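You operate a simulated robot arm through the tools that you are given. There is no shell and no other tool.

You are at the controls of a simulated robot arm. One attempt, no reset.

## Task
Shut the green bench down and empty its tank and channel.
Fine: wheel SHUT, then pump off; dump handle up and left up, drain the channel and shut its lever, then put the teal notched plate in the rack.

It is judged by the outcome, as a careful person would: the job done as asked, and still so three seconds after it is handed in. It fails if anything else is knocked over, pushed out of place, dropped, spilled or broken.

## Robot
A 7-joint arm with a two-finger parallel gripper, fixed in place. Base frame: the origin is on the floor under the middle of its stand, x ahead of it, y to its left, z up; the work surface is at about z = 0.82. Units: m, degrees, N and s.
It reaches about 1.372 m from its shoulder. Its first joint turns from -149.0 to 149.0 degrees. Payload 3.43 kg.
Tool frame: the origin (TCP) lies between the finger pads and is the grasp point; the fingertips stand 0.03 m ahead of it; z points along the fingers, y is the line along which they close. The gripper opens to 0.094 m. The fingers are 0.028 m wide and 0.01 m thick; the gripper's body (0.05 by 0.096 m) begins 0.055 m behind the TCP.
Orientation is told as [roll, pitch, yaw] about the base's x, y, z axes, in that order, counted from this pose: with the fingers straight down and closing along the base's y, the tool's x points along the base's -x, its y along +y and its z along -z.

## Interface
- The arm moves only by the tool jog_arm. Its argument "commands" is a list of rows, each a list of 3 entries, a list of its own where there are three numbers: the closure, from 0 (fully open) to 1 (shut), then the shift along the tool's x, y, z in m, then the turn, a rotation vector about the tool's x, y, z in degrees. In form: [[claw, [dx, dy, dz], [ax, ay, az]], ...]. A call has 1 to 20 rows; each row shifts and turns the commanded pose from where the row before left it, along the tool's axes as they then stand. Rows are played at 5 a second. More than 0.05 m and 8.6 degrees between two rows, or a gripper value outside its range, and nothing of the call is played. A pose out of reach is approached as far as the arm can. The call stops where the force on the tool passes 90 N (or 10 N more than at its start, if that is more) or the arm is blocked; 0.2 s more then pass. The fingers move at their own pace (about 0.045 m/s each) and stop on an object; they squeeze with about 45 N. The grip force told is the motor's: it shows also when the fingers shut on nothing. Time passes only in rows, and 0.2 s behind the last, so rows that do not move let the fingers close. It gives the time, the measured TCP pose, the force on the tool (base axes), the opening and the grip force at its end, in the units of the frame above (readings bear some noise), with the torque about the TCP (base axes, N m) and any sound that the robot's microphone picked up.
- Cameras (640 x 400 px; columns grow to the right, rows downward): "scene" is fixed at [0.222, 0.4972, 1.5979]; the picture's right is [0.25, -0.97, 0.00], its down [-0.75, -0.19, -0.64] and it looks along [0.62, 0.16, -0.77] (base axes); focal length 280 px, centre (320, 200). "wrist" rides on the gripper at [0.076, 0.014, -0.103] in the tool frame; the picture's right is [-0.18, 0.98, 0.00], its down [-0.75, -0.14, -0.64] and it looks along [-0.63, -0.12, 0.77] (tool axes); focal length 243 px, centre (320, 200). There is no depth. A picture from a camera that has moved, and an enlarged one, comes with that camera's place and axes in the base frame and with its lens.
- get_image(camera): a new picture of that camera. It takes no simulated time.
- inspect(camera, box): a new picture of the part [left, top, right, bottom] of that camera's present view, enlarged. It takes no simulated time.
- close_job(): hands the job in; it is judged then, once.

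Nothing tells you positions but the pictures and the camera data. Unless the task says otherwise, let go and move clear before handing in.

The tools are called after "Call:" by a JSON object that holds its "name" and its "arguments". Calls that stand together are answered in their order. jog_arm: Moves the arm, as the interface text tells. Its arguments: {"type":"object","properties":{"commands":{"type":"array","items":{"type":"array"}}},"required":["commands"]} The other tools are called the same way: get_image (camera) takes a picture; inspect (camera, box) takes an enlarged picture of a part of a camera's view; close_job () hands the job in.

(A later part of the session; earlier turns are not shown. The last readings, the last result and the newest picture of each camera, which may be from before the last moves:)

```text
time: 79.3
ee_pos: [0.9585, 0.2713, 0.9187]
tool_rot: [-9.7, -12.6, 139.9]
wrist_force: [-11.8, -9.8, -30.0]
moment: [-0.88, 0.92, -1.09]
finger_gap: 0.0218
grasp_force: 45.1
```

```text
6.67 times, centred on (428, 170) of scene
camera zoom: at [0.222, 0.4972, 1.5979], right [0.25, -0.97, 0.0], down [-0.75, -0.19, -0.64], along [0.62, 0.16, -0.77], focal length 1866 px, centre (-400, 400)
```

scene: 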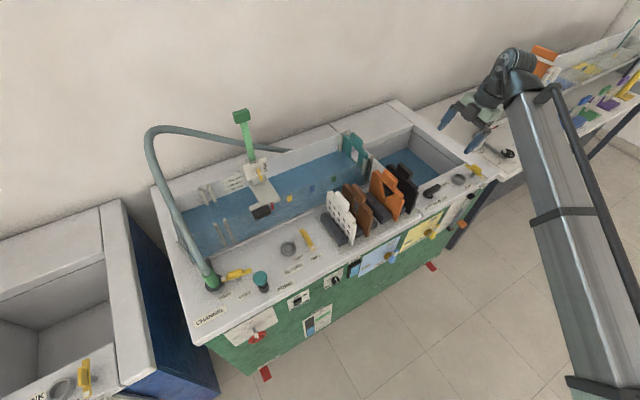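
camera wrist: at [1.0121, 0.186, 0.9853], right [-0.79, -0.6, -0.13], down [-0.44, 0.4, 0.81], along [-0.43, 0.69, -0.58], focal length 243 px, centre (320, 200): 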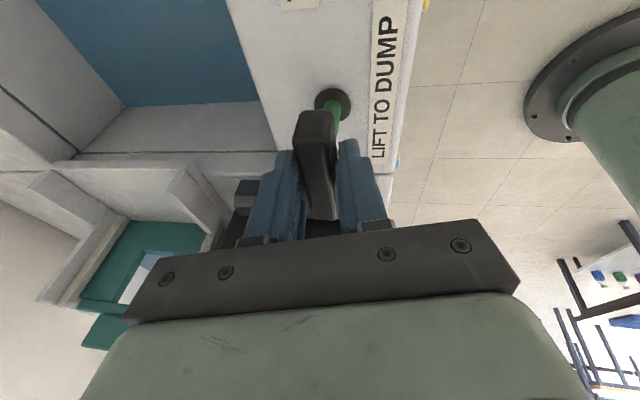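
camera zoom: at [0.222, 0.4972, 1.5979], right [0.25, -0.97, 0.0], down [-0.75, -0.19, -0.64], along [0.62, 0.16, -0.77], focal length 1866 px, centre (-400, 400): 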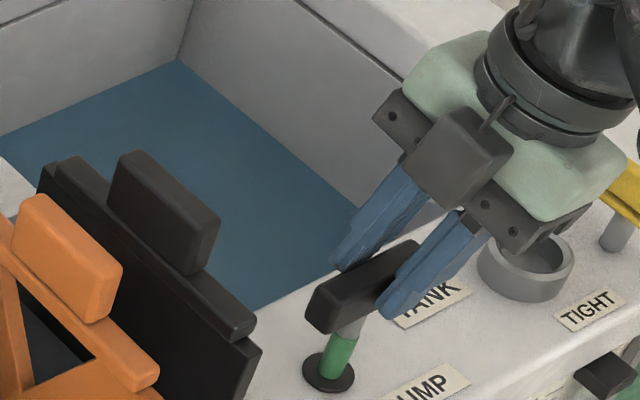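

That is the end stop. I'll release gently and check that the handle stays up.

Call:
{"name": "jog_arm", "arguments": {"commands": [[1, [0.0008, 0.0007, 0.0038], [0, 0, 0]], [0.8, [0, 0, 0], [0, 0, 0]], [0.5, [0, 0, 0], [0, 0, 0]], [0.2, [0, 0, 0], [0, 0, 0]], [0, [0, 0, 0], [0, 0, 0]], [0, [0, 0, 0], [0, 0, 0]]]}}

Call:
{"name": "inspect", "arguments": {"camera": "scene", "box": [380, 140, 476, 200]}}

Call:
{"name": "get_image", "arguments": {"camera": "wrist"}}

```text
time: 80.7
ee_pos: [0.9593, 0.2713, 0.9161]
tool_rot: [-10.0, -12.6, 140.2]
wrist_force: [0.5, 0.9, 0.3]
moment: [-0.01, 0.04, 0.01]
finger_gap: 0.094
grasp_force: 0.1
```

```text
6.67 times, centred on (428, 170) of scene
camera zoom: at [0.222, 0.4972, 1.5979], right [0.25, -0.97, 0.0], down [-0.75, -0.19, -0.64], along [0.62, 0.16, -0.77], focal length 1866 px, centre (-400, 400)
```

zoom: 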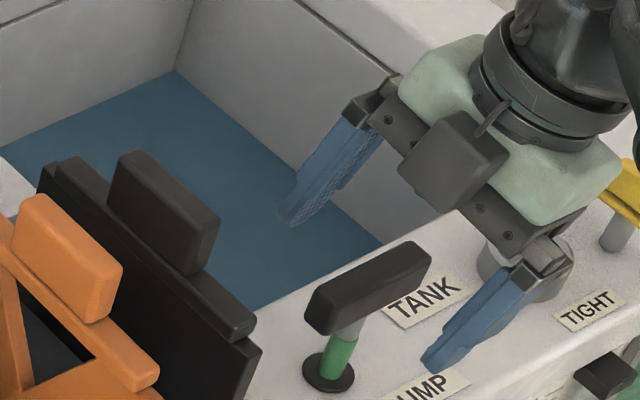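

```text
taken
camera wrist: at [1.0117, 0.186, 0.9963], right [-0.79, -0.6, -0.13], down [-0.44, 0.4, 0.81], along [-0.43, 0.69, -0.58], focal length 243 px, centre (320, 200)
```

wrist: 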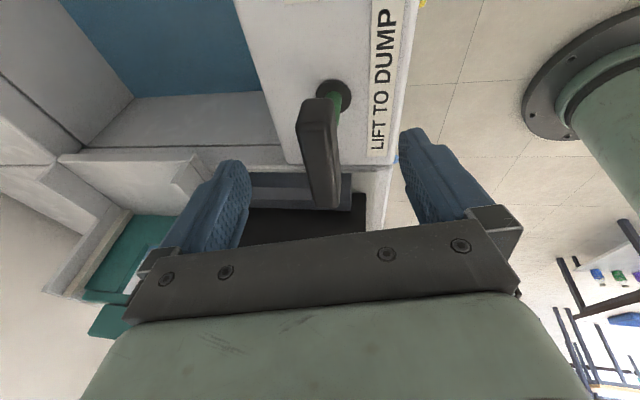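

The handle stays up on its own and the tank level is falling. I'll go straight up, retreat, and drop down in front of the channel drain lever.

Call:
{"name": "jog_arm", "arguments": {"commands": [[0, [-0.0042, -0.0034, -0.019], [0, 0, 0]], [0, [-0.0084, -0.0068, -0.0384], [0, 0, 0]], [0, [-0.0084, -0.0068, -0.0384], [0, 0, 0]], [0, [-0.0042, -0.0034, -0.019], [0, 0, 0]], [0, [-0.0012, 0.02, -0.0033], [0, 0, 0]], [0, [-0.0024, 0.0393, -0.0066], [0, 0, 0]], [0, [-0.0024, 0.0393, -0.0066], [0, 0, 0]], [0, [-0.0024, 0.0393, -0.0066], [0, 0, 0]], [0, [-0.0024, 0.0393, -0.0066], [0, 0, 0]], [0, [-0.0012, 0.02, -0.0033], [0, 0, 0]], [0, [0, 0, 0], [0, 0, 0]]]}}

Call:
{"name": "get_image", "arguments": {"camera": "scene"}}

Call:
{"name": "get_image", "arguments": {"camera": "wrist"}}

```text
time: 83.1
ee_pos: [0.8204, 0.1269, 1.0369]
tool_rot: [-9.7, -12.1, 140.0]
wrist_force: [0.0, 0.0, 0.3]
moment: [-0.01, 0.0, -0.01]
finger_gap: 0.0939
grasp_force: 0.1
```

```text
taken
```

scene: 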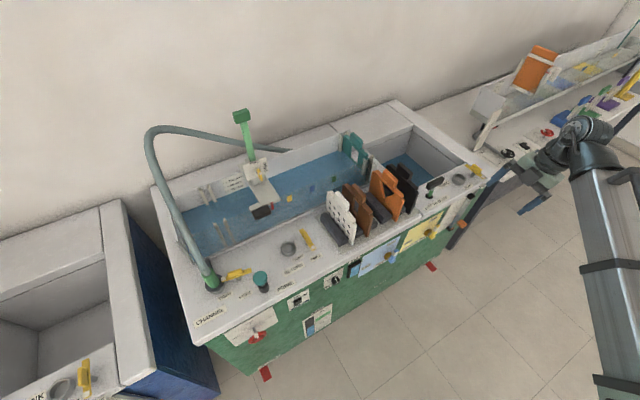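

```text
taken
camera wrist: at [0.8735, 0.0414, 1.1172], right [-0.79, -0.6, -0.12], down [-0.44, 0.41, 0.8], along [-0.43, 0.68, -0.59], focal length 243 px, centre (320, 200)
```

wrist: 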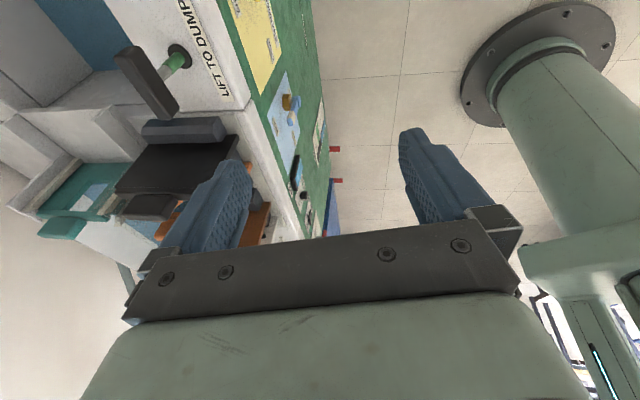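

Call:
{"name": "jog_arm", "arguments": {"commands": [[0, [0, 0, 0], [3, 0, 0]], [0, [0, 0, 0], [5.5, 0, 0]], [0, [0, 0, 0], [5.5, 0, 0]], [0, [0, 0, 0], [5.5, 0, 0]], [0, [0, 0, 0], [5.5, 0, 0]], [0, [0, 0, 0], [5.5, 0, 0]], [0, [0, 0, 0], [5.5, 0, 0]], [0, [0, 0, 0], [5.5, 0, 0]], [0, [0, 0, 0], [5.5, 0, 0]], [0, [0, 0, 0], [5.5, 0, 0]], [0, [0, 0, 0], [5.5, 0, 0]], [0, [0, 0, 0], [5.5, 0, 0]], [0, [0, 0, 0], [5.5, 0, 0]], [0, [0, 0, 0], [5.5, 0, 0]], [0, [0, 0, 0], [3, 0, 0]], [0, [0, 0, 0], [0, 0, 0]]]}}

Call:
{"name": "get_image", "arguments": {"camera": "scene"}}

Call:
{"name": "get_image", "arguments": {"camera": "wrist"}}

```text
time: 86.5
ee_pos: [0.8202, 0.1255, 1.0378]
tool_rot: [-87.4, -12.0, 140.1]
wrist_force: [0.3, 0.0, 0.7]
moment: [-0.04, 0.03, 0.01]
finger_gap: 0.0941
grasp_force: 0.0
```

```text
taken
```

scene: 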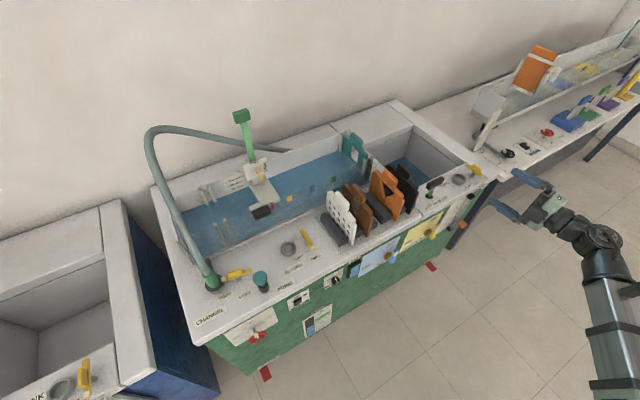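

```text
taken
camera wrist: at [0.8111, 0.0017, 1.0131], right [-0.33, 0.21, -0.92], down [-0.94, -0.04, 0.33], along [0.04, 0.98, 0.21], focal length 243 px, centre (320, 200)
```

wrist: 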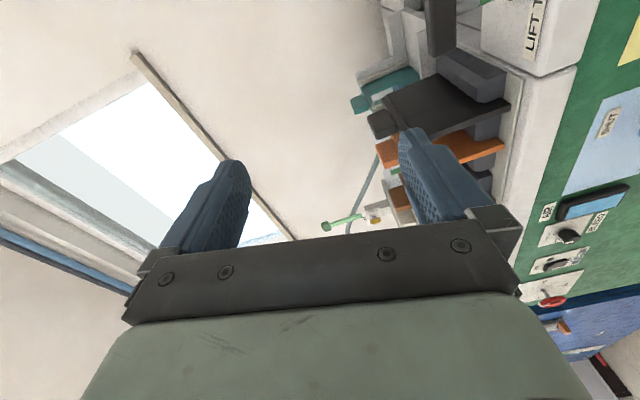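

Call:
{"name": "jog_arm", "arguments": {"commands": [[0, [0.0048, 0.0216, 0.0011], [0, 0, 0]], [0, [0.0095, 0.0432, 0.0022], [0, 0, 0]], [0, [0.0095, 0.0432, 0.0022], [0, 0, 0]], [0, [0.0095, 0.0432, 0.0022], [0, 0, 0]], [0, [0.0095, 0.0432, 0.0022], [0, 0, 0]], [0, [0.0095, 0.0432, 0.0022], [0, 0, 0]], [0, [0.0095, 0.0432, 0.0022], [0, 0, 0]], [0, [0.0095, 0.0432, 0.0022], [0, 0, 0]], [0, [0.0048, 0.0216, 0.0011], [0, 0, 0]], [0, [0, 0, 0], [0, 0, 3]], [0, [0, 0, 0], [0, 0, 5.5]], [0, [0, 0, 0], [0, 0, 5.5]], [0, [0, 0, 0], [0, 0, 5.5]], [0, [0, 0, 0], [0, 0, 5.5]], [0, [0, 0, 0], [0, 0, 5.5]], [0, [0, 0, 0], [0, 0, 3]], [0, [0, 0, 0], [0, 0, 0]]]}}

Call:
{"name": "get_image", "arguments": {"camera": "scene"}}

Call:
{"name": "get_image", "arguments": {"camera": "wrist"}}

```text
time: 90.1
ee_pos: [0.8239, 0.126, 0.6828]
tool_rot: [-86.0, -45.7, 137.8]
wrist_force: [-0.4, 0.1, 0.3]
moment: [-0.01, -0.01, 0.01]
finger_gap: 0.0939
grasp_force: 0.0
```

```text
taken
```

scene: 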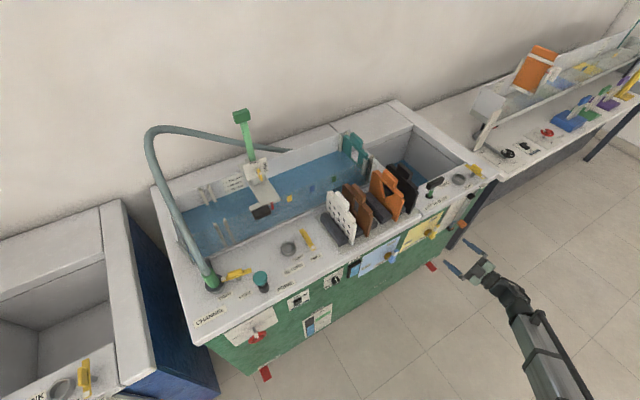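

```text
taken
camera wrist: at [0.7905, 0.0176, 0.6229], right [-0.66, 0.51, -0.55], down [-0.72, -0.2, 0.67], along [0.23, 0.84, 0.5], focal length 243 px, centre (320, 200)
```

wrist: 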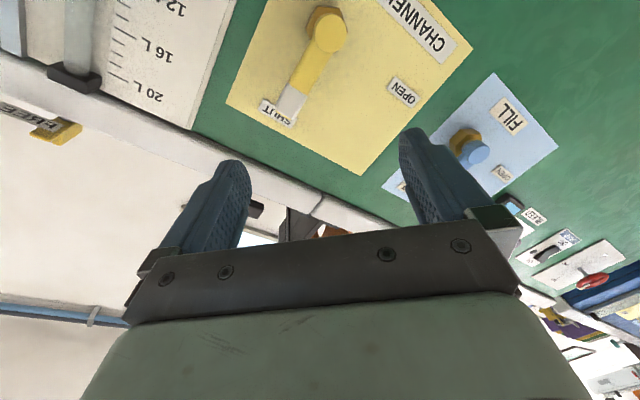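

I can see the drain lever clearly: its pivot is near (0.928, 0.210, 0.622) and its tip points up to SHUT at z≈0.69. I'll roll level and line up on the handle.

Call:
{"name": "jog_arm", "arguments": {"commands": [[0, [0, 0, 0], [0, 0, 3]], [0, [0, 0, 0], [0, 0, 5.5]], [0, [0, 0, 0], [0, 0, 5.5]], [0, [0, 0, 0], [0, 0, 5.5]], [0, [0, 0, 0], [0, 0, 5.5]], [0, [0, 0, 0], [0, 0, 5.5]], [0, [0, 0, 0], [0, 0, 5.5]], [0, [0, 0, 0], [0, 0, 5.5]], [0, [0, 0, 0], [0, 0, 3.5]], [0.3, [0, 0, 0], [4.3, -2.5, 0]], [0.5, [0.009, -0.008, 0.02], [0, 0, 0]], [0.5, [0.009, -0.008, 0.02], [0, 0, 0]], [0.5, [0, 0, 0], [0, 0, 0]]]}}

Call:
{"name": "get_image", "arguments": {"camera": "wrist"}}

Call:
{"name": "inspect", "arguments": {"camera": "scene", "box": [380, 200, 508, 280]}}

```text
time: 92.9
ee_pos: [0.8613, 0.1432, 0.6657]
tool_rot: [66.7, -89.4, -20.4]
wrist_force: [0.7, -0.6, 0.3]
moment: [0.0, 0.01, 0.02]
finger_gap: 0.047
grasp_force: 0.1
```

```text
taken
camera wrist: at [0.7794, 0.0795, 0.5901], right [-0.71, 0.68, 0.19], down [-0.33, -0.56, 0.75], along [0.62, 0.47, 0.63], focal length 243 px, centre (320, 200)
```

wrist: 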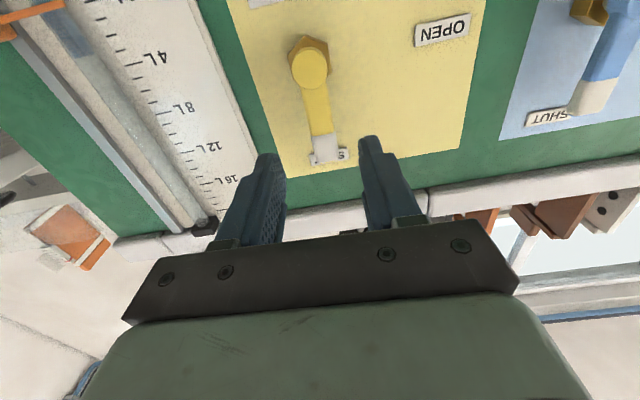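

```text
5.00 times, centred on (444, 240) of scene
camera zoom: at [0.222, 0.4972, 1.5979], right [0.25, -0.97, 0.0], down [-0.75, -0.19, -0.64], along [0.62, 0.16, -0.77], focal length 1400 px, centre (-300, 0)
```

zoom: 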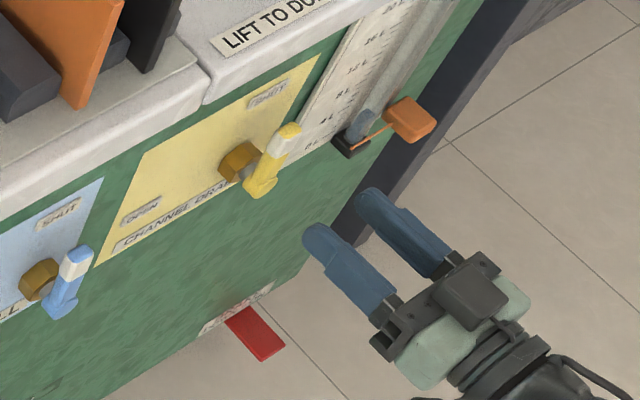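

Call:
{"name": "inspect", "arguments": {"camera": "wrist", "box": [230, 20, 422, 180]}}

```text
2.50 times, centred on (326, 100) of wrist
camera zoom: at [0.7794, 0.0795, 0.5901], right [-0.71, 0.68, 0.19], down [-0.33, -0.56, 0.75], along [0.62, 0.47, 0.63], focal length 606 px, centre (305, 450)
```

zoom: 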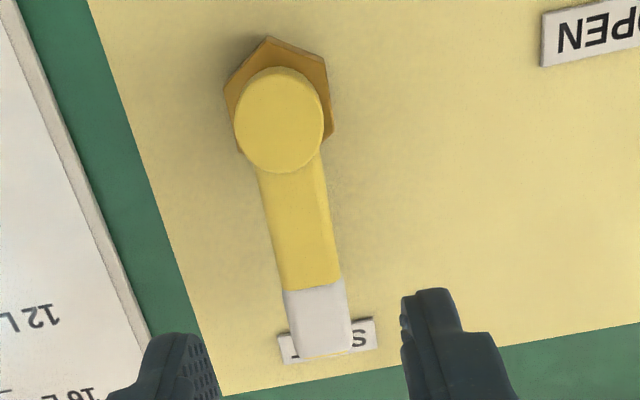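

The lever is centred between the fingers. I'll advance to straddle it and close lightly to measure its width.

Call:
{"name": "jog_arm", "arguments": {"commands": [[0.5, [-0.002, 0, 0.02], [0, 0, 0]], [0.5, [0, 0, 0.03], [0, 0, 0]], [0.5, [0, 0, 0.02], [0, 0, 0]], [0.5, [0, 0, 0.008], [0, 0, 0]], [0.5, [0, 0, 0], [0, 0, 0]]]}}

Call:
{"name": "get_image", "arguments": {"camera": "wrist"}}

Call:
{"name": "inspect", "arguments": {"camera": "scene", "box": [380, 200, 508, 280]}}

```text
time: 94.1
ee_pos: [0.9163, 0.1999, 0.6632]
tool_rot: [66.4, -89.4, -20.0]
wrist_force: [-0.3, 0.0, -1.0]
moment: [0.03, -0.04, 0.0]
finger_gap: 0.0469
grasp_force: 0.0
```

```text
taken
camera wrist: at [0.8352, 0.1362, 0.5898], right [-0.71, 0.68, 0.19], down [-0.33, -0.56, 0.75], along [0.62, 0.47, 0.63], focal length 243 px, centre (320, 200)
```

wrist: 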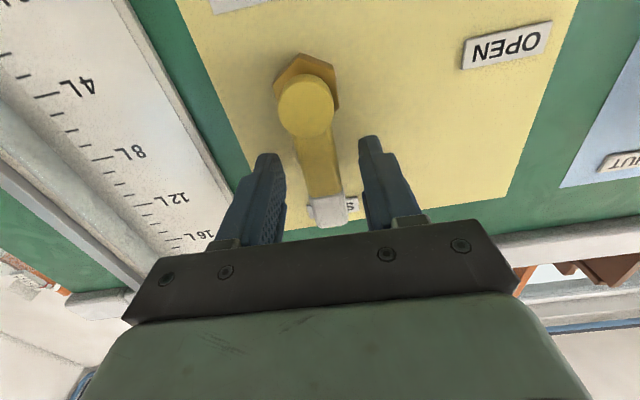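

```text
5.00 times, centred on (444, 240) of scene
camera zoom: at [0.222, 0.4972, 1.5979], right [0.25, -0.97, 0.0], down [-0.75, -0.19, -0.64], along [0.62, 0.16, -0.77], focal length 1400 px, centre (-300, 0)
```

zoom: 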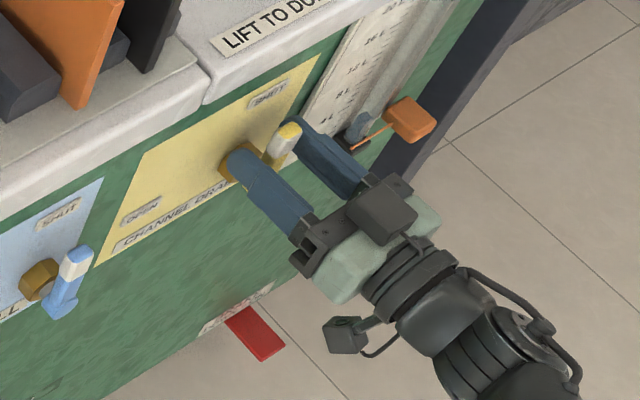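

Call:
{"name": "jog_arm", "arguments": {"commands": [[0.5, [-0.008, 0, 0], [0, 0, 0]], [0.8, [0, 0, 0], [0, 0, 0]], [1, [0, 0, 0], [0, 0, 0]], [1, [0, 0, 0], [0, 0, 0]], [1, [0, 0, 0], [0, 0, 0]]]}}

Call:
{"name": "get_image", "arguments": {"camera": "wrist"}}

```text
time: 95.3
ee_pos: [0.9153, 0.2012, 0.6721]
tool_rot: [63.7, -89.4, -17.3]
wrist_force: [-9.6, 1.5, -0.4]
moment: [-0.21, -0.23, -0.45]
finger_gap: 0.02
grasp_force: 44.8
```

```text
taken
camera wrist: at [0.8343, 0.1366, 0.5981], right [-0.71, 0.68, 0.19], down [-0.33, -0.56, 0.76], along [0.62, 0.47, 0.63], focal length 243 px, centre (320, 200)
```

wrist: 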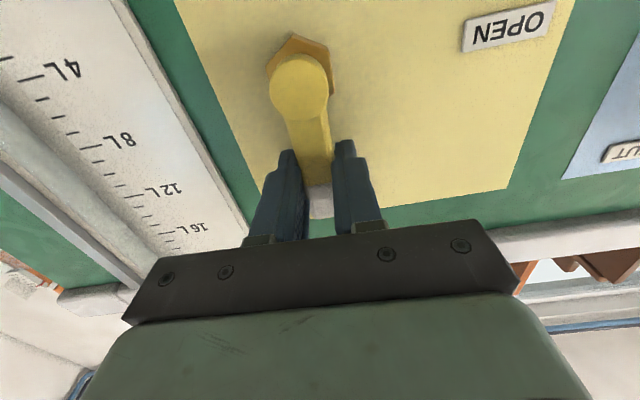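

The lever is 0.020 m wide. I'll loosen to a snug cage and swing it anticlockwise about its pivot toward OPEN.

Call:
{"name": "jog_arm", "arguments": {"commands": [[0.745, [0, 0, 0], [0, 0, 0]], [0.745, [0.0001, 0.0023, 0], [0, 0, -3]], [0.745, [0.00017, 0.0039, 0], [0, 0, -5]], [0.745, [0.00017, 0.0039, 0], [0, 0, -5]], [0.745, [0.00017, 0.0039, 0], [0, 0, -5]], [0.745, [0.00017, 0.0039, 0], [0, 0, -5]], [0.745, [0.00017, 0.0039, 0], [0, 0, -5]], [0.745, [0, 0, 0], [0, 0, 0]]]}}

Call:
{"name": "get_image", "arguments": {"camera": "wrist"}}

```text
time: 97.1
ee_pos: [0.9004, 0.2155, 0.6671]
tool_rot: [-89.5, -62.6, 135.8]
wrist_force: [-0.6, -0.7, -0.4]
moment: [0.01, -0.01, 0.0]
finger_gap: 0.0243
grasp_force: 0.1
```

```text
taken
camera wrist: at [0.8462, 0.1259, 0.5955], right [-0.69, 0.66, -0.29], down [-0.6, -0.31, 0.74], along [0.4, 0.69, 0.61], focal length 243 px, centre (320, 200)
```

wrist: 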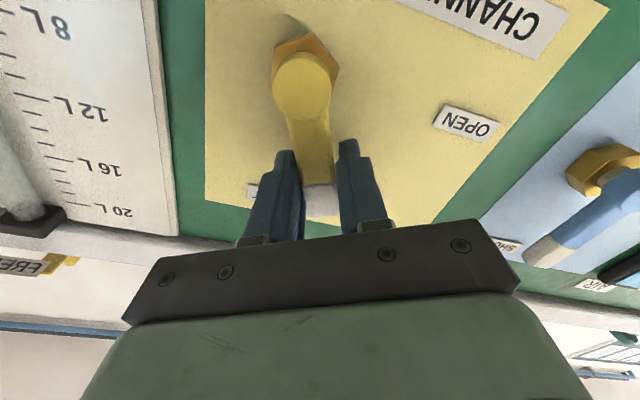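

The lever is following with no side load. Continuing.

Call:
{"name": "jog_arm", "arguments": {"commands": [[0.745, [0.00017, 0.0039, 0], [0, 0, -5]], [0.745, [0.00017, 0.0039, 0], [0, 0, -5]], [0.745, [0.00017, 0.0039, 0], [0, 0, -5]], [0.745, [0.00017, 0.0039, 0], [0, 0, -5]], [0.745, [0.00017, 0.0039, 0], [0, 0, -5]], [0.745, [0.00017, 0.0039, 0], [0, 0, -5]], [0.745, [0, 0, 0], [0, 0, 0]]]}}

Call:
{"name": "get_image", "arguments": {"camera": "wrist"}}

```text
time: 98.7
ee_pos: [0.8881, 0.2266, 0.6516]
tool_rot: [-89.8, -32.5, 136.0]
wrist_force: [1.0, -0.3, 1.2]
moment: [0.0, 0.01, 0.01]
finger_gap: 0.024
grasp_force: 0.5
```

```text
taken
camera wrist: at [0.859, 0.1138, 0.6003], right [-0.5, 0.47, -0.73], down [-0.85, -0.08, 0.53], along [0.19, 0.88, 0.44], focal length 243 px, centre (320, 200)
```

wrist: 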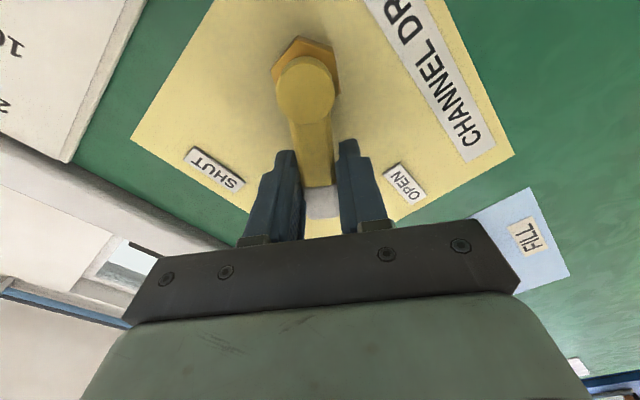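

Call:
{"name": "jog_arm", "arguments": {"commands": [[0.745, [0.00017, 0.0039, 0], [0, 0, -5]], [0.745, [0.00017, 0.0039, 0], [0, 0, -5]], [0.745, [0.00017, 0.0039, 0], [0, 0, -5]], [0.745, [0.00017, 0.0039, 0], [0, 0, -5]], [0.745, [0.00017, 0.0039, 0], [0, 0, -5]], [0.745, [0.00017, 0.0039, 0], [0, 0, -5]], [0.745, [0, 0, 0], [0, 0, 0]]]}}

Call:
{"name": "get_image", "arguments": {"camera": "wrist"}}

Call:
{"name": "inspect", "arguments": {"camera": "scene", "box": [340, 190, 500, 290]}}

```text
time: 100.3
ee_pos: [0.8828, 0.2321, 0.6304]
tool_rot: [-89.8, -2.5, 136.3]
wrist_force: [0.3, 0.6, 0.2]
moment: [0.02, 0.03, 0.01]
finger_gap: 0.0238
grasp_force: 0.1
```

```text
taken
camera wrist: at [0.8673, 0.1052, 0.6145], right [-0.17, 0.15, -0.97], down [-0.98, 0.05, 0.18], along [0.08, 0.99, 0.14], focal length 243 px, centre (320, 200)
```

wrist: 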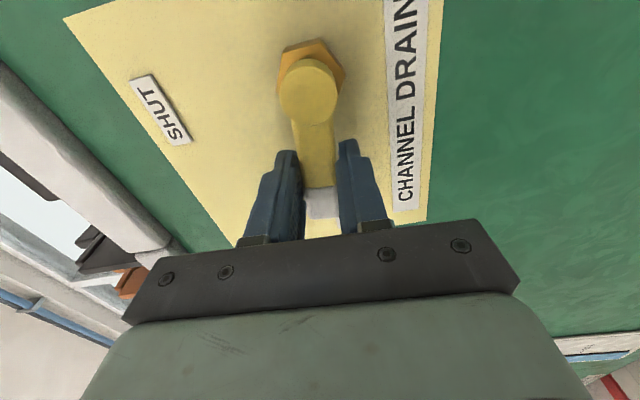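

```text
4.00 times, centred on (420, 240) of scene
camera zoom: at [0.222, 0.4972, 1.5979], right [0.25, -0.97, 0.0], down [-0.75, -0.19, -0.64], along [0.62, 0.16, -0.77], focal length 1120 px, centre (-80, 40)
```

zoom: 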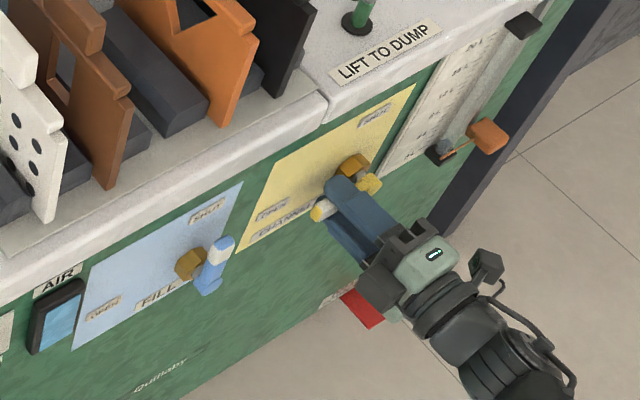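

Call:
{"name": "jog_arm", "arguments": {"commands": [[0.745, [0.0001, 0.0023, 0], [0, 0, -3]], [0.745, [0.0001, 0.0023, 0], [0, 0, -3]], [0.745, [0, 0, 0], [0, 0, 0]]]}}

Call:
{"name": "get_image", "arguments": {"camera": "scene"}}

Call:
{"name": "inspect", "arguments": {"camera": "wrist", "box": [200, 20, 440, 240]}}

```text
time: 101.1
ee_pos: [0.8851, 0.2327, 0.627]
tool_rot: [-89.8, 3.5, 136.3]
wrist_force: [0.1, -0.2, -0.5]
moment: [0.01, -0.02, 0.02]
finger_gap: 0.0239
grasp_force: 0.1
```

```text
taken
```

scene: 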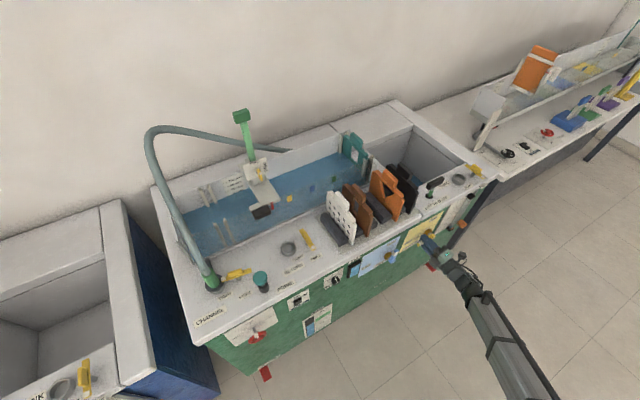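

```text
1.82 times, centred on (320, 130) of wrist
camera zoom: at [0.8693, 0.1046, 0.6181], right [-0.09, 0.08, -0.99], down [-0.99, 0.06, 0.1], along [0.07, 0.99, 0.08], focal length 441 px, centre (320, 327)
```

zoom: 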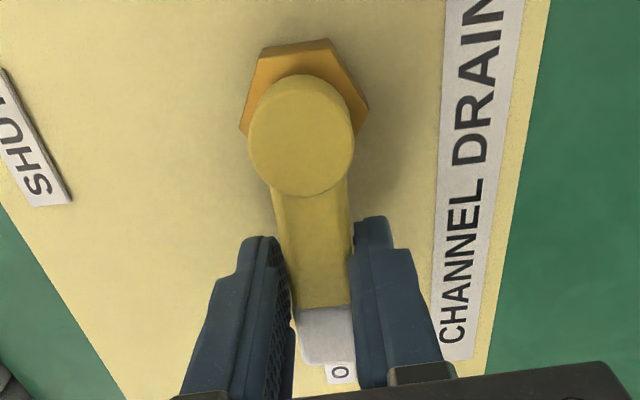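

Call:
{"name": "jog_arm", "arguments": {"commands": [[0.745, [0.0001, 0.0023, 0], [0, 0, -3]], [0.745, [0, 0.001, 0], [0, 0, -1]], [0.745, [0, 0, 0], [0, 0, 0]]]}}

Call:
{"name": "inspect", "arguments": {"camera": "scene", "box": [180, 110, 340, 210]}}

Call:
{"name": "inspect", "arguments": {"camera": "scene", "box": [320, 110, 480, 210]}}

```text
time: 101.9
ee_pos: [0.8842, 0.2301, 0.6224]
tool_rot: [-89.8, 7.5, 136.2]
wrist_force: [2.3, 1.5, 6.2]
moment: [0.14, 0.01, -0.06]
finger_gap: 0.0277
grasp_force: 2.5
```

```text
4.00 times, centred on (260, 160) of scene
camera zoom: at [0.222, 0.4972, 1.5979], right [0.25, -0.97, 0.0], down [-0.75, -0.19, -0.64], along [0.62, 0.16, -0.77], focal length 1120 px, centre (560, 360)
```

zoom: 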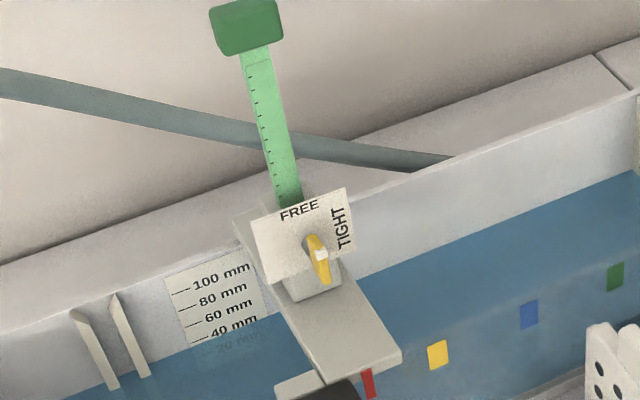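

```text
4.00 times, centred on (400, 160) of scene
camera zoom: at [0.222, 0.4972, 1.5979], right [0.25, -0.97, 0.0], down [-0.75, -0.19, -0.64], along [0.62, 0.16, -0.77], focal length 1120 px, centre (0, 360)
```

zoom: 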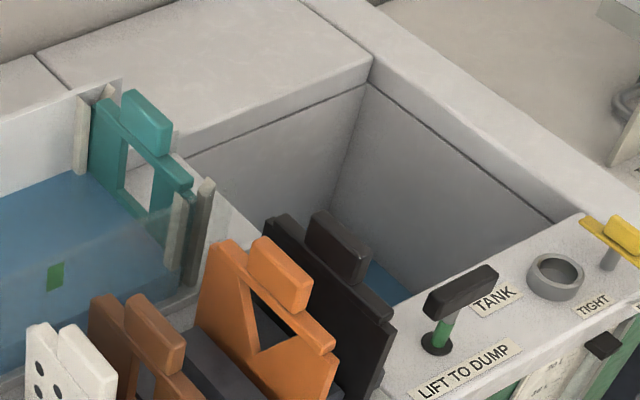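

The lever is against its OPEN stop and the channel level is falling. I'll ease off slightly and wait for it to drain.

Call:
{"name": "jog_arm", "arguments": {"commands": [[0.7, [-0.0001, -0.0023, 0], [0, 0, 3]], [0.7, [0, 0, 0], [0, 0, 0]], [0.7, [0, 0, 0], [0, 0, 0]], [0.7, [0, 0, 0], [0, 0, 0]], [0.7, [0, 0, 0], [0, 0, 0]], [0.7, [0, 0, 0], [0, 0, 0]], [0.7, [0, 0, 0], [0, 0, 0]], [0.7, [0, 0, 0], [0, 0, 0]], [0.7, [0, 0, 0], [0, 0, 0]], [0.7, [0, 0, 0], [0, 0, 0]], [0.7, [0, 0, 0], [0, 0, 0]], [0.7, [0, 0, 0], [0, 0, 0]], [0.7, [0, 0, 0], [0, 0, 0]], [0.7, [0, 0, 0], [0, 0, 0]], [0.7, [0, 0, 0], [0, 0, 0]], [0.7, [0, 0, 0], [0, 0, 0]], [0.7, [0, 0, 0], [0, 0, 0]], [0.7, [0, 0, 0], [0, 0, 0]], [0.7, [0, 0, 0], [0, 0, 0]], [0.7, [0, 0, 0], [0, 0, 0]]]}}

Call:
{"name": "get_image", "arguments": {"camera": "scene"}}

Call:
{"name": "inspect", "arguments": {"camera": "scene", "box": [200, 130, 360, 230]}}

```text
time: 106.1
ee_pos: [0.8831, 0.2318, 0.6251]
tool_rot: [-89.8, 4.5, 136.3]
wrist_force: [-0.3, -0.2, 0.0]
moment: [-0.02, 0.04, -0.02]
finger_gap: 0.0284
grasp_force: 0.0
```

```text
taken
```

scene: 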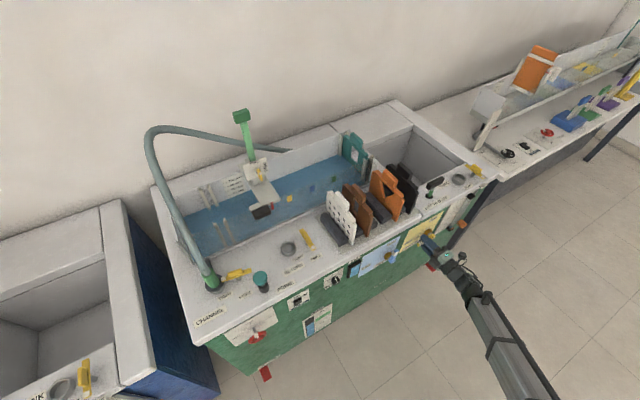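

```text
4.00 times, centred on (280, 180) of scene
camera zoom: at [0.222, 0.4972, 1.5979], right [0.25, -0.97, 0.0], down [-0.75, -0.19, -0.64], along [0.62, 0.16, -0.77], focal length 1120 px, centre (480, 280)
```

zoom: 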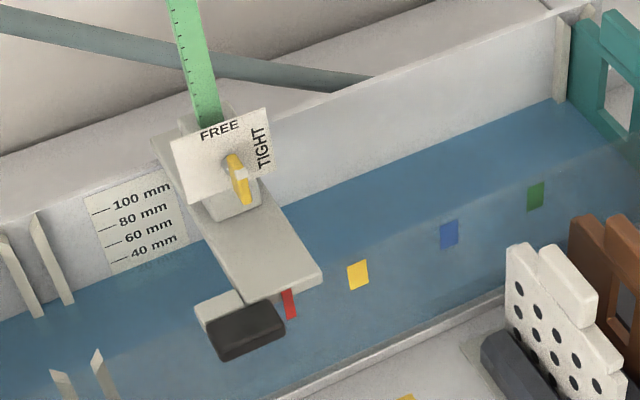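

Call:
{"name": "jog_arm", "arguments": {"commands": [[0.7, [0, 0, 0], [0, 0, 0]], [0.7, [0, 0, 0], [0, 0, 0]], [0.7, [0, 0, 0], [0, 0, 0]], [0.7, [0, 0, 0], [0, 0, 0]], [0.7, [0, 0, 0], [0, 0, 0]], [0.7, [0, 0, 0], [0, 0, 0]], [0.7, [0, 0, 0], [0, 0, 0]], [0.7, [0, 0, 0], [0, 0, 0]], [0.7, [0, 0, 0], [0, 0, 0]], [0.7, [0, 0, 0], [0, 0, 0]], [0.7, [0, 0, 0], [0, 0, 0]], [0.7, [0, 0, 0], [0, 0, 0]], [0.7, [0, 0, 0], [0, 0, 0]], [0.7, [0, 0, 0], [0, 0, 0]], [0.7, [0, 0, 0], [0, 0, 0]], [0.7, [0, 0, 0], [0, 0, 0]], [0.7, [0, 0, 0], [0, 0, 0]], [0.7, [0, 0, 0], [0, 0, 0]], [0.7, [0, 0, 0], [0, 0, 0]], [0.7, [0, 0, 0], [0, 0, 0]]]}}

Call:
{"name": "inspect", "arguments": {"camera": "scene", "box": [200, 130, 360, 230]}}

Call:
{"name": "inspect", "arguments": {"camera": "scene", "box": [320, 110, 480, 210]}}

```text
time: 110.3
ee_pos: [0.8815, 0.2311, 0.6255]
tool_rot: [-89.8, 4.5, 136.3]
wrist_force: [-0.8, 0.1, 0.4]
moment: [0.01, -0.02, -0.01]
finger_gap: 0.0282
grasp_force: 0.2
```

```text
4.00 times, centred on (280, 180) of scene
camera zoom: at [0.222, 0.4972, 1.5979], right [0.25, -0.97, 0.0], down [-0.75, -0.19, -0.64], along [0.62, 0.16, -0.77], focal length 1120 px, centre (480, 280)
```

zoom: 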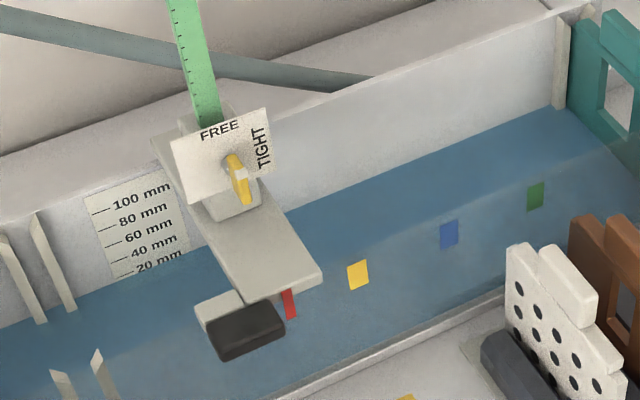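

```text
4.00 times, centred on (400, 160) of scene
camera zoom: at [0.222, 0.4972, 1.5979], right [0.25, -0.97, 0.0], down [-0.75, -0.19, -0.64], along [0.62, 0.16, -0.77], focal length 1120 px, centre (0, 360)
```

zoom: 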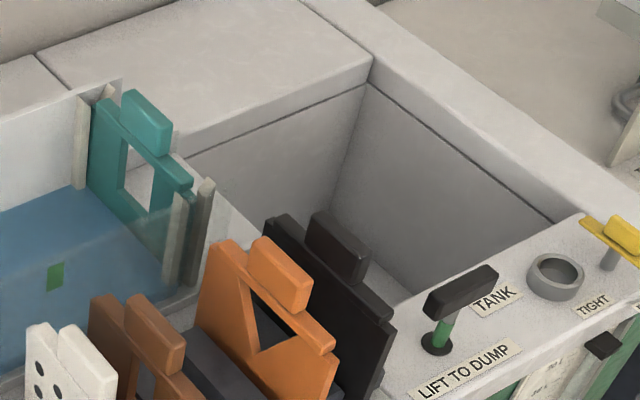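

The channel is down to about 20 mm and the tank is nearly empty. Waiting on.

Call:
{"name": "jog_arm", "arguments": {"commands": [[0.7, [0, 0, 0], [0, 0, 0]], [0.7, [0, 0, 0], [0, 0, 0]], [0.7, [0, 0, 0], [0, 0, 0]], [0.7, [0, 0, 0], [0, 0, 0]], [0.7, [0, 0, 0], [0, 0, 0]], [0.7, [0, 0, 0], [0, 0, 0]], [0.7, [0, 0, 0], [0, 0, 0]], [0.7, [0, 0, 0], [0, 0, 0]], [0.7, [0, 0, 0], [0, 0, 0]], [0.7, [0, 0, 0], [0, 0, 0]], [0.7, [0, 0, 0], [0, 0, 0]], [0.7, [0, 0, 0], [0, 0, 0]], [0.7, [0, 0, 0], [0, 0, 0]], [0.7, [0, 0, 0], [0, 0, 0]], [0.7, [0, 0, 0], [0, 0, 0]], [0.7, [0, 0, 0], [0, 0, 0]], [0.7, [0, 0, 0], [0, 0, 0]], [0.7, [0, 0, 0], [0, 0, 0]], [0.7, [0, 0, 0], [0, 0, 0]], [0.7, [0, 0, 0], [0, 0, 0]]]}}

Call:
{"name": "jog_arm", "arguments": {"commands": [[0.7, [0, 0, 0], [0, 0, 0]], [0.7, [0, 0, 0], [0, 0, 0]], [0.7, [0, 0, 0], [0, 0, 0]], [0.7, [0, 0, 0], [0, 0, 0]], [0.7, [0, 0, 0], [0, 0, 0]], [0.7, [0, 0, 0], [0, 0, 0]], [0.7, [0, 0, 0], [0, 0, 0]], [0.7, [0, 0, 0], [0, 0, 0]], [0.7, [0, 0, 0], [0, 0, 0]], [0.7, [0, 0, 0], [0, 0, 0]], [0.7, [0, 0, 0], [0, 0, 0]], [0.7, [0, 0, 0], [0, 0, 0]], [0.7, [0, 0, 0], [0, 0, 0]], [0.7, [0, 0, 0], [0, 0, 0]], [0.7, [0, 0, 0], [0, 0, 0]], [0.7, [0, 0, 0], [0, 0, 0]], [0.7, [0, 0, 0], [0, 0, 0]], [0.7, [0, 0, 0], [0, 0, 0]], [0.7, [0, 0, 0], [0, 0, 0]], [0.7, [0, 0, 0], [0, 0, 0]]]}}

Call:
{"name": "inspect", "arguments": {"camera": "scene", "box": [200, 130, 360, 230]}}

Call:
{"name": "get_image", "arguments": {"camera": "scene"}}

```text
time: 114.5
ee_pos: [0.8825, 0.2312, 0.6239]
tool_rot: [-89.8, 4.4, 136.3]
wrist_force: [-1.1, -0.6, -0.2]
moment: [0.03, -0.03, 0.02]
finger_gap: 0.0284
grasp_force: 0.1
```

```text
time: 118.7
ee_pos: [0.8839, 0.2313, 0.624]
tool_rot: [-89.8, 4.6, 136.3]
wrist_force: [-0.5, -1.1, -0.4]
moment: [-0.04, 0.0, -0.01]
finger_gap: 0.0284
grasp_force: 0.1
```

```text
4.00 times, centred on (280, 180) of scene
camera zoom: at [0.222, 0.4972, 1.5979], right [0.25, -0.97, 0.0], down [-0.75, -0.19, -0.64], along [0.62, 0.16, -0.77], focal length 1120 px, centre (480, 280)
```

zoom: 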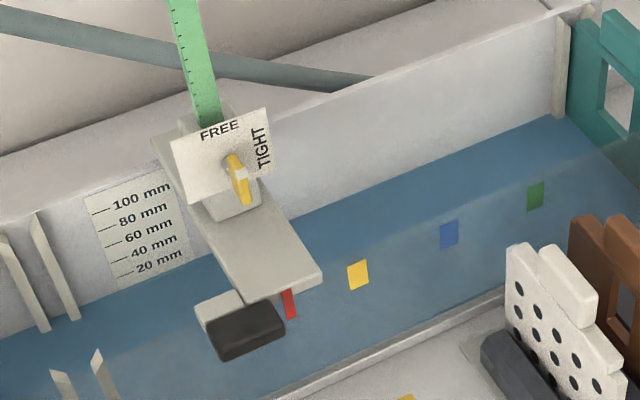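

```text
taken
```

scene: 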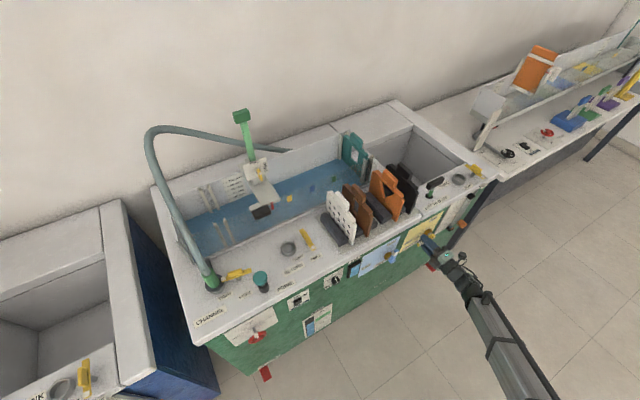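

Around 10 mm left; it slows as it empties. Waiting more.

Call:
{"name": "jog_arm", "arguments": {"commands": [[0.7, [0, 0, 0], [0, 0, 0]], [0.7, [0, 0, 0], [0, 0, 0]], [0.7, [0, 0, 0], [0, 0, 0]], [0.7, [0, 0, 0], [0, 0, 0]], [0.7, [0, 0, 0], [0, 0, 0]], [0.7, [0, 0, 0], [0, 0, 0]], [0.7, [0, 0, 0], [0, 0, 0]], [0.7, [0, 0, 0], [0, 0, 0]], [0.7, [0, 0, 0], [0, 0, 0]], [0.7, [0, 0, 0], [0, 0, 0]], [0.7, [0, 0, 0], [0, 0, 0]], [0.7, [0, 0, 0], [0, 0, 0]], [0.7, [0, 0, 0], [0, 0, 0]], [0.7, [0, 0, 0], [0, 0, 0]], [0.7, [0, 0, 0], [0, 0, 0]], [0.7, [0, 0, 0], [0, 0, 0]], [0.7, [0, 0, 0], [0, 0, 0]], [0.7, [0, 0, 0], [0, 0, 0]], [0.7, [0, 0, 0], [0, 0, 0]], [0.7, [0, 0, 0], [0, 0, 0]]]}}

Call:
{"name": "jog_arm", "arguments": {"commands": [[0.7, [0, 0, 0], [0, 0, 0]], [0.7, [0, 0, 0], [0, 0, 0]], [0.7, [0, 0, 0], [0, 0, 0]], [0.7, [0, 0, 0], [0, 0, 0]], [0.7, [0, 0, 0], [0, 0, 0]], [0.7, [0, 0, 0], [0, 0, 0]], [0.7, [0, 0, 0], [0, 0, 0]], [0.7, [0, 0, 0], [0, 0, 0]], [0.7, [0, 0, 0], [0, 0, 0]], [0.7, [0, 0, 0], [0, 0, 0]], [0.7, [0, 0, 0], [0, 0, 0]], [0.7, [0, 0, 0], [0, 0, 0]], [0.7, [0, 0, 0], [0, 0, 0]], [0.7, [0, 0, 0], [0, 0, 0]], [0.7, [0, 0, 0], [0, 0, 0]], [0.7, [0, 0, 0], [0, 0, 0]], [0.7, [0, 0, 0], [0, 0, 0]], [0.7, [0, 0, 0], [0, 0, 0]], [0.7, [0, 0, 0], [0, 0, 0]], [0.7, [0, 0, 0], [0, 0, 0]]]}}

Call:
{"name": "inspect", "arguments": {"camera": "scene", "box": [160, 130, 320, 230]}}

Call:
{"name": "inspect", "arguments": {"camera": "scene", "box": [280, 120, 440, 220]}}

```text
time: 122.9
ee_pos: [0.8838, 0.2316, 0.6242]
tool_rot: [-89.8, 4.5, 136.3]
wrist_force: [-0.5, 0.2, 0.1]
moment: [0.01, -0.01, -0.01]
finger_gap: 0.0284
grasp_force: 0.0
```

```text
time: 127.1
ee_pos: [0.883, 0.2319, 0.6246]
tool_rot: [-89.8, 4.5, 136.3]
wrist_force: [-0.1, 0.7, -0.6]
moment: [-0.02, -0.02, 0.01]
finger_gap: 0.0282
grasp_force: 0.1
```

```text
4.00 times, centred on (240, 180) of scene
camera zoom: at [0.222, 0.4972, 1.5979], right [0.25, -0.97, 0.0], down [-0.75, -0.19, -0.64], along [0.62, 0.16, -0.77], focal length 1120 px, centre (640, 280)
```

zoom: 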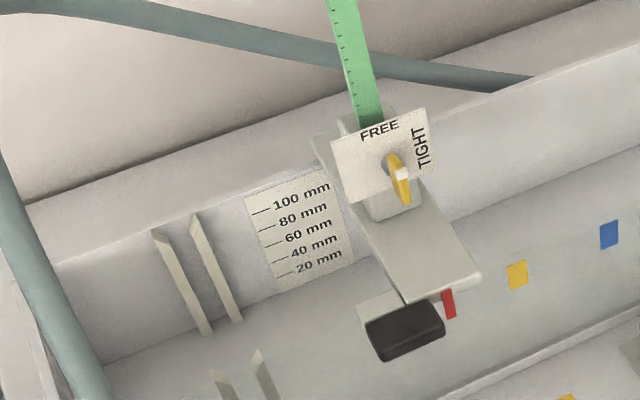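

```text
4.00 times, centred on (360, 170) of scene
camera zoom: at [0.222, 0.4972, 1.5979], right [0.25, -0.97, 0.0], down [-0.75, -0.19, -0.64], along [0.62, 0.16, -0.77], focal length 1120 px, centre (160, 320)
```

zoom: 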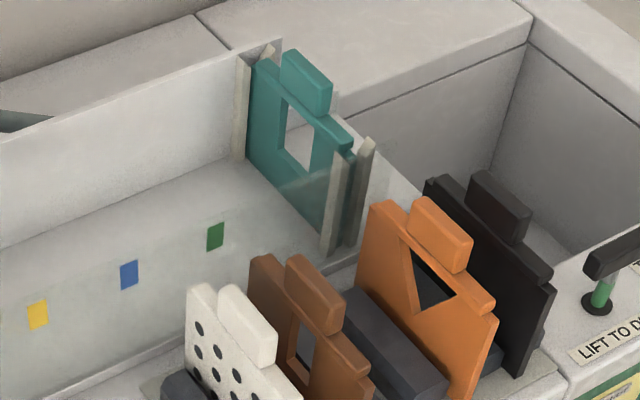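

Channel and tank both look dry. Now I'll swing the lever back clockwise to SHUT.

Call:
{"name": "jog_arm", "arguments": {"commands": [[0.7, [0, 0, 0], [0, 0, 0]], [0.7, [0, 0, 0], [0, 0, 0]], [0.7, [0, 0, 0], [0, 0, 0]], [0.7, [0, 0, 0], [0, 0, 0]], [0.7, [0, 0, 0], [0, 0, 0]], [0.745, [0, 0, 0], [0, 0, 0]], [0.745, [0.0001, -0.0023, 0], [0, 0, 3]], [0.745, [0.00017, -0.0039, 0], [0, 0, 5]], [0.745, [0.00017, -0.0039, 0], [0, 0, 5]], [0.745, [0.00017, -0.0039, 0], [0, 0, 5]], [0.745, [0.00017, -0.0039, 0], [0, 0, 5]], [0.745, [0.00017, -0.0039, 0], [0, 0, 5]], [0.745, [0.00017, -0.0039, 0], [0, 0, 5]], [0.745, [0.00017, -0.0039, 0], [0, 0, 5]], [0.745, [0.00017, -0.0039, 0], [0, 0, 5]], [0.745, [0.00017, -0.0039, 0], [0, 0, 5]], [0.745, [0, 0, 0], [0, 0, 0]]]}}

Call:
{"name": "get_image", "arguments": {"camera": "wrist"}}

```text
time: 130.7
ee_pos: [0.8927, 0.2217, 0.6585]
tool_rot: [-89.7, -43.6, 136.1]
wrist_force: [-1.9, 3.2, -0.9]
moment: [0.07, 0.06, 0.04]
finger_gap: 0.0252
grasp_force: 0.6
```

```text
taken
camera wrist: at [0.8557, 0.117, 0.5973], right [-0.59, 0.56, -0.58], down [-0.77, -0.15, 0.62], along [0.26, 0.82, 0.52], focal length 243 px, centre (320, 200)
```

wrist: 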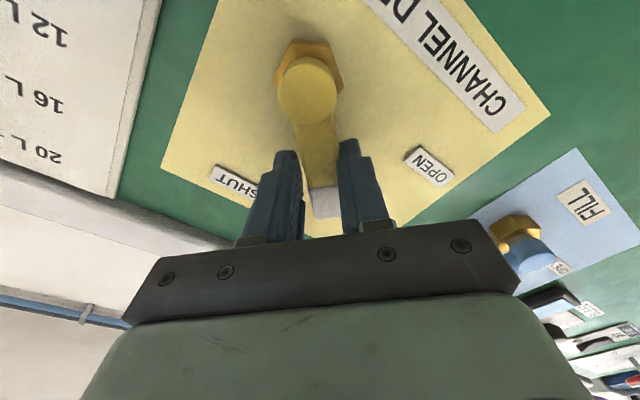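

Call:
{"name": "jog_arm", "arguments": {"commands": [[0.745, [0.00017, -0.0039, 0], [0, 0, 5]], [0.745, [0.00017, -0.0039, 0], [0, 0, 5]], [0.745, [0.00017, -0.0039, 0], [0, 0, 5]], [0.745, [0.00017, -0.0039, 0], [0, 0, 5]], [0.745, [0.00017, -0.0039, 0], [0, 0, 5]], [0.745, [0.00017, -0.0039, 0], [0, 0, 5]], [0.745, [0.00017, -0.0039, 0], [0, 0, 5]], [0.745, [0.00017, -0.0039, 0], [0, 0, 5]], [0.745, [0.00017, -0.0039, 0], [0, 0, 5]], [0.745, [0, 0, 0], [0, 0, 0]]]}}

Call:
{"name": "get_image", "arguments": {"camera": "wrist"}}

```text
time: 132.9
ee_pos: [0.9158, 0.2, 0.6727]
tool_rot: [-80.8, -88.7, 127.1]
wrist_force: [1.2, -0.2, 0.8]
moment: [0.01, 0.01, 0.03]
finger_gap: 0.0241
grasp_force: 0.1
```

```text
taken
camera wrist: at [0.8363, 0.1352, 0.5983], right [-0.71, 0.68, 0.16], down [-0.35, -0.55, 0.76], along [0.61, 0.49, 0.63], focal length 243 px, centre (320, 200)
```

wrist: 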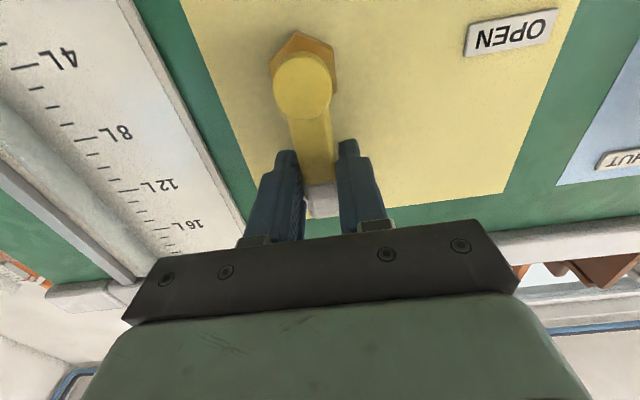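

Call:
{"name": "jog_arm", "arguments": {"commands": [[0.745, [0.0001, -0.0016, 0], [0, 0, 2]], [0.745, [0.0001, -0.0016, 0], [0, 0, 2]], [0.745, [0, 0, 0], [0, 0, 0]]]}}

```text
time: 133.7
ee_pos: [0.9179, 0.1987, 0.6731]
tool_rot: [84.0, -87.5, -37.7]
wrist_force: [-6.6, 2.2, -2.2]
moment: [-0.03, -0.1, 0.07]
finger_gap: 0.0273
grasp_force: 2.7
```

Call:
{"name": "jog_arm", "arguments": {"commands": [[0.745, [0, -0.0015, 0], [0, 0, 0.5]], [0.745, [0, 0, 0], [0, 0, 0]], [0.745, [0, 0.0015, 0], [0, 0, 0]], [0.5, [0, 0.003, 0], [0, 0, -2]], [0.5, [0, 0, 0], [0, 0, 0]], [0.5, [0, 0, -0.02], [0, 0, 0]], [0.5, [0, 0, -0.03], [0, 0, 0]], [0.5, [0, 0, -0.03], [0, 0, 0]], [0.5, [0, 0, 0], [0, 0, 0]]]}}

Call:
{"name": "get_image", "arguments": {"camera": "wrist"}}

Call:
{"name": "inspect", "arguments": {"camera": "scene", "box": [380, 200, 508, 280]}}

```text
time: 135.7
ee_pos: [0.8584, 0.1424, 0.6707]
tool_rot: [76.8, -88.9, -30.5]
wrist_force: [-0.5, 0.0, 0.1]
moment: [-0.03, -0.01, 0.02]
finger_gap: 0.0468
grasp_force: 0.1
```

```text
taken
camera wrist: at [0.7767, 0.079, 0.5963], right [-0.71, 0.68, 0.2], down [-0.33, -0.57, 0.75], along [0.63, 0.47, 0.63], focal length 243 px, centre (320, 200)
```

wrist: 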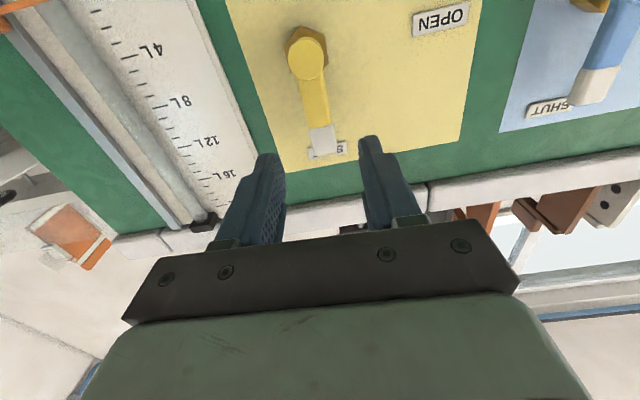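

```text
5.00 times, centred on (444, 240) of scene
camera zoom: at [0.222, 0.4972, 1.5979], right [0.25, -0.97, 0.0], down [-0.75, -0.19, -0.64], along [0.62, 0.16, -0.77], focal length 1400 px, centre (-300, 0)
```

zoom: 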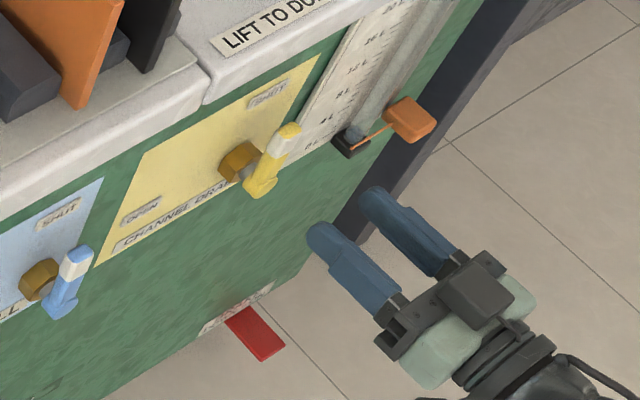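

The drain lever is back on SHUT, as it was at the start. Next I'll rise and look down on the rack and the teal plate.

Call:
{"name": "jog_arm", "arguments": {"commands": [[0.2, [0, 0, -0.02], [0, 0, 0]], [0, [-0.02, 0.005, 0], [0, 0, 0]], [0, [-0.04, 0.009, 0], [0, 0, 0]], [0, [-0.04, 0.009, 0], [0, 0, 0]], [0, [-0.04, 0.009, 0], [0, 0, 0]], [0, [-0.04, 0.009, 0], [0, 0, 0]], [0, [-0.04, 0.009, 0], [0, 0, 0]], [0, [-0.04, 0.009, 0], [0, 0, 0]], [0, [-0.04, 0.009, 0], [0, 0, 0]], [0, [-0.04, 0.009, 0], [0, 0, 0]], [0, [-0.04, 0.009, 0], [0, 0, 0]], [0, [-0.04, 0.009, 0], [0, 0, 0]], [0, [-0.02, 0.005, 0], [0, 0, 0]], [0, [0, 0, 0], [0, 0, 0]]]}}

Call:
{"name": "jog_arm", "arguments": {"commands": [[0, [0, 0, 0], [0, 3, 0]], [0, [0, 0, 0], [0, 5.5, 0]], [0, [0, 0, 0], [0, 5.5, 0]], [0, [0, 0, 0], [0, 5.5, 0]], [0, [0, 0, 0], [0, 5.5, 0]], [0, [0, 0, 0], [0, 5.5, 0]], [0, [0, 0, 0], [0, 5.5, 0]], [0, [0, 0, 0], [0, 5.5, 0]], [0, [0, 0, 0], [0, 5.5, 0]], [0, [0, 0, 0], [0, 5.5, 0]], [0, [0, 0, 0], [0, 5.5, 0]], [0, [0, 0, 0], [0, 3, 0]], [0, [0, 0, 0], [0, 0, 0]]]}}

Call:
{"name": "get_image", "arguments": {"camera": "wrist"}}

Call:
{"name": "get_image", "arguments": {"camera": "scene"}}

```text
time: 138.7
ee_pos: [0.7803, 0.192, 1.1136]
tool_rot: [76.3, -88.9, -29.9]
wrist_force: [0.4, -0.3, -0.1]
moment: [0.01, 0.0, 0.01]
finger_gap: 0.094
grasp_force: 0.1
```

```text
time: 141.5
ee_pos: [0.7811, 0.1932, 1.1144]
tool_rot: [1.2, -28.6, 45.7]
wrist_force: [-0.3, -0.5, -0.3]
moment: [-0.02, 0.01, 0.0]
finger_gap: 0.094
grasp_force: 0.0
```

```text
taken
camera wrist: at [0.6932, 0.1188, 1.1689], right [-0.6, 0.79, 0.11], down [0.36, 0.15, 0.92], along [0.72, 0.59, -0.37], focal length 243 px, centre (320, 200)
```

wrist: 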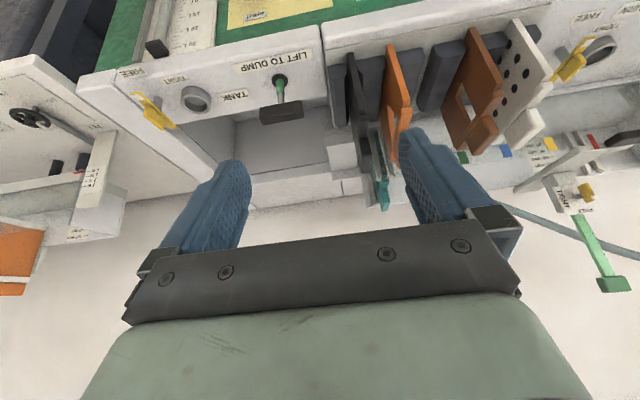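

```text
taken
```

scene: 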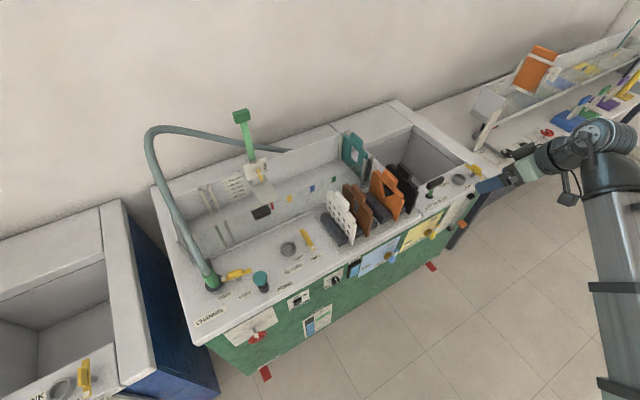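

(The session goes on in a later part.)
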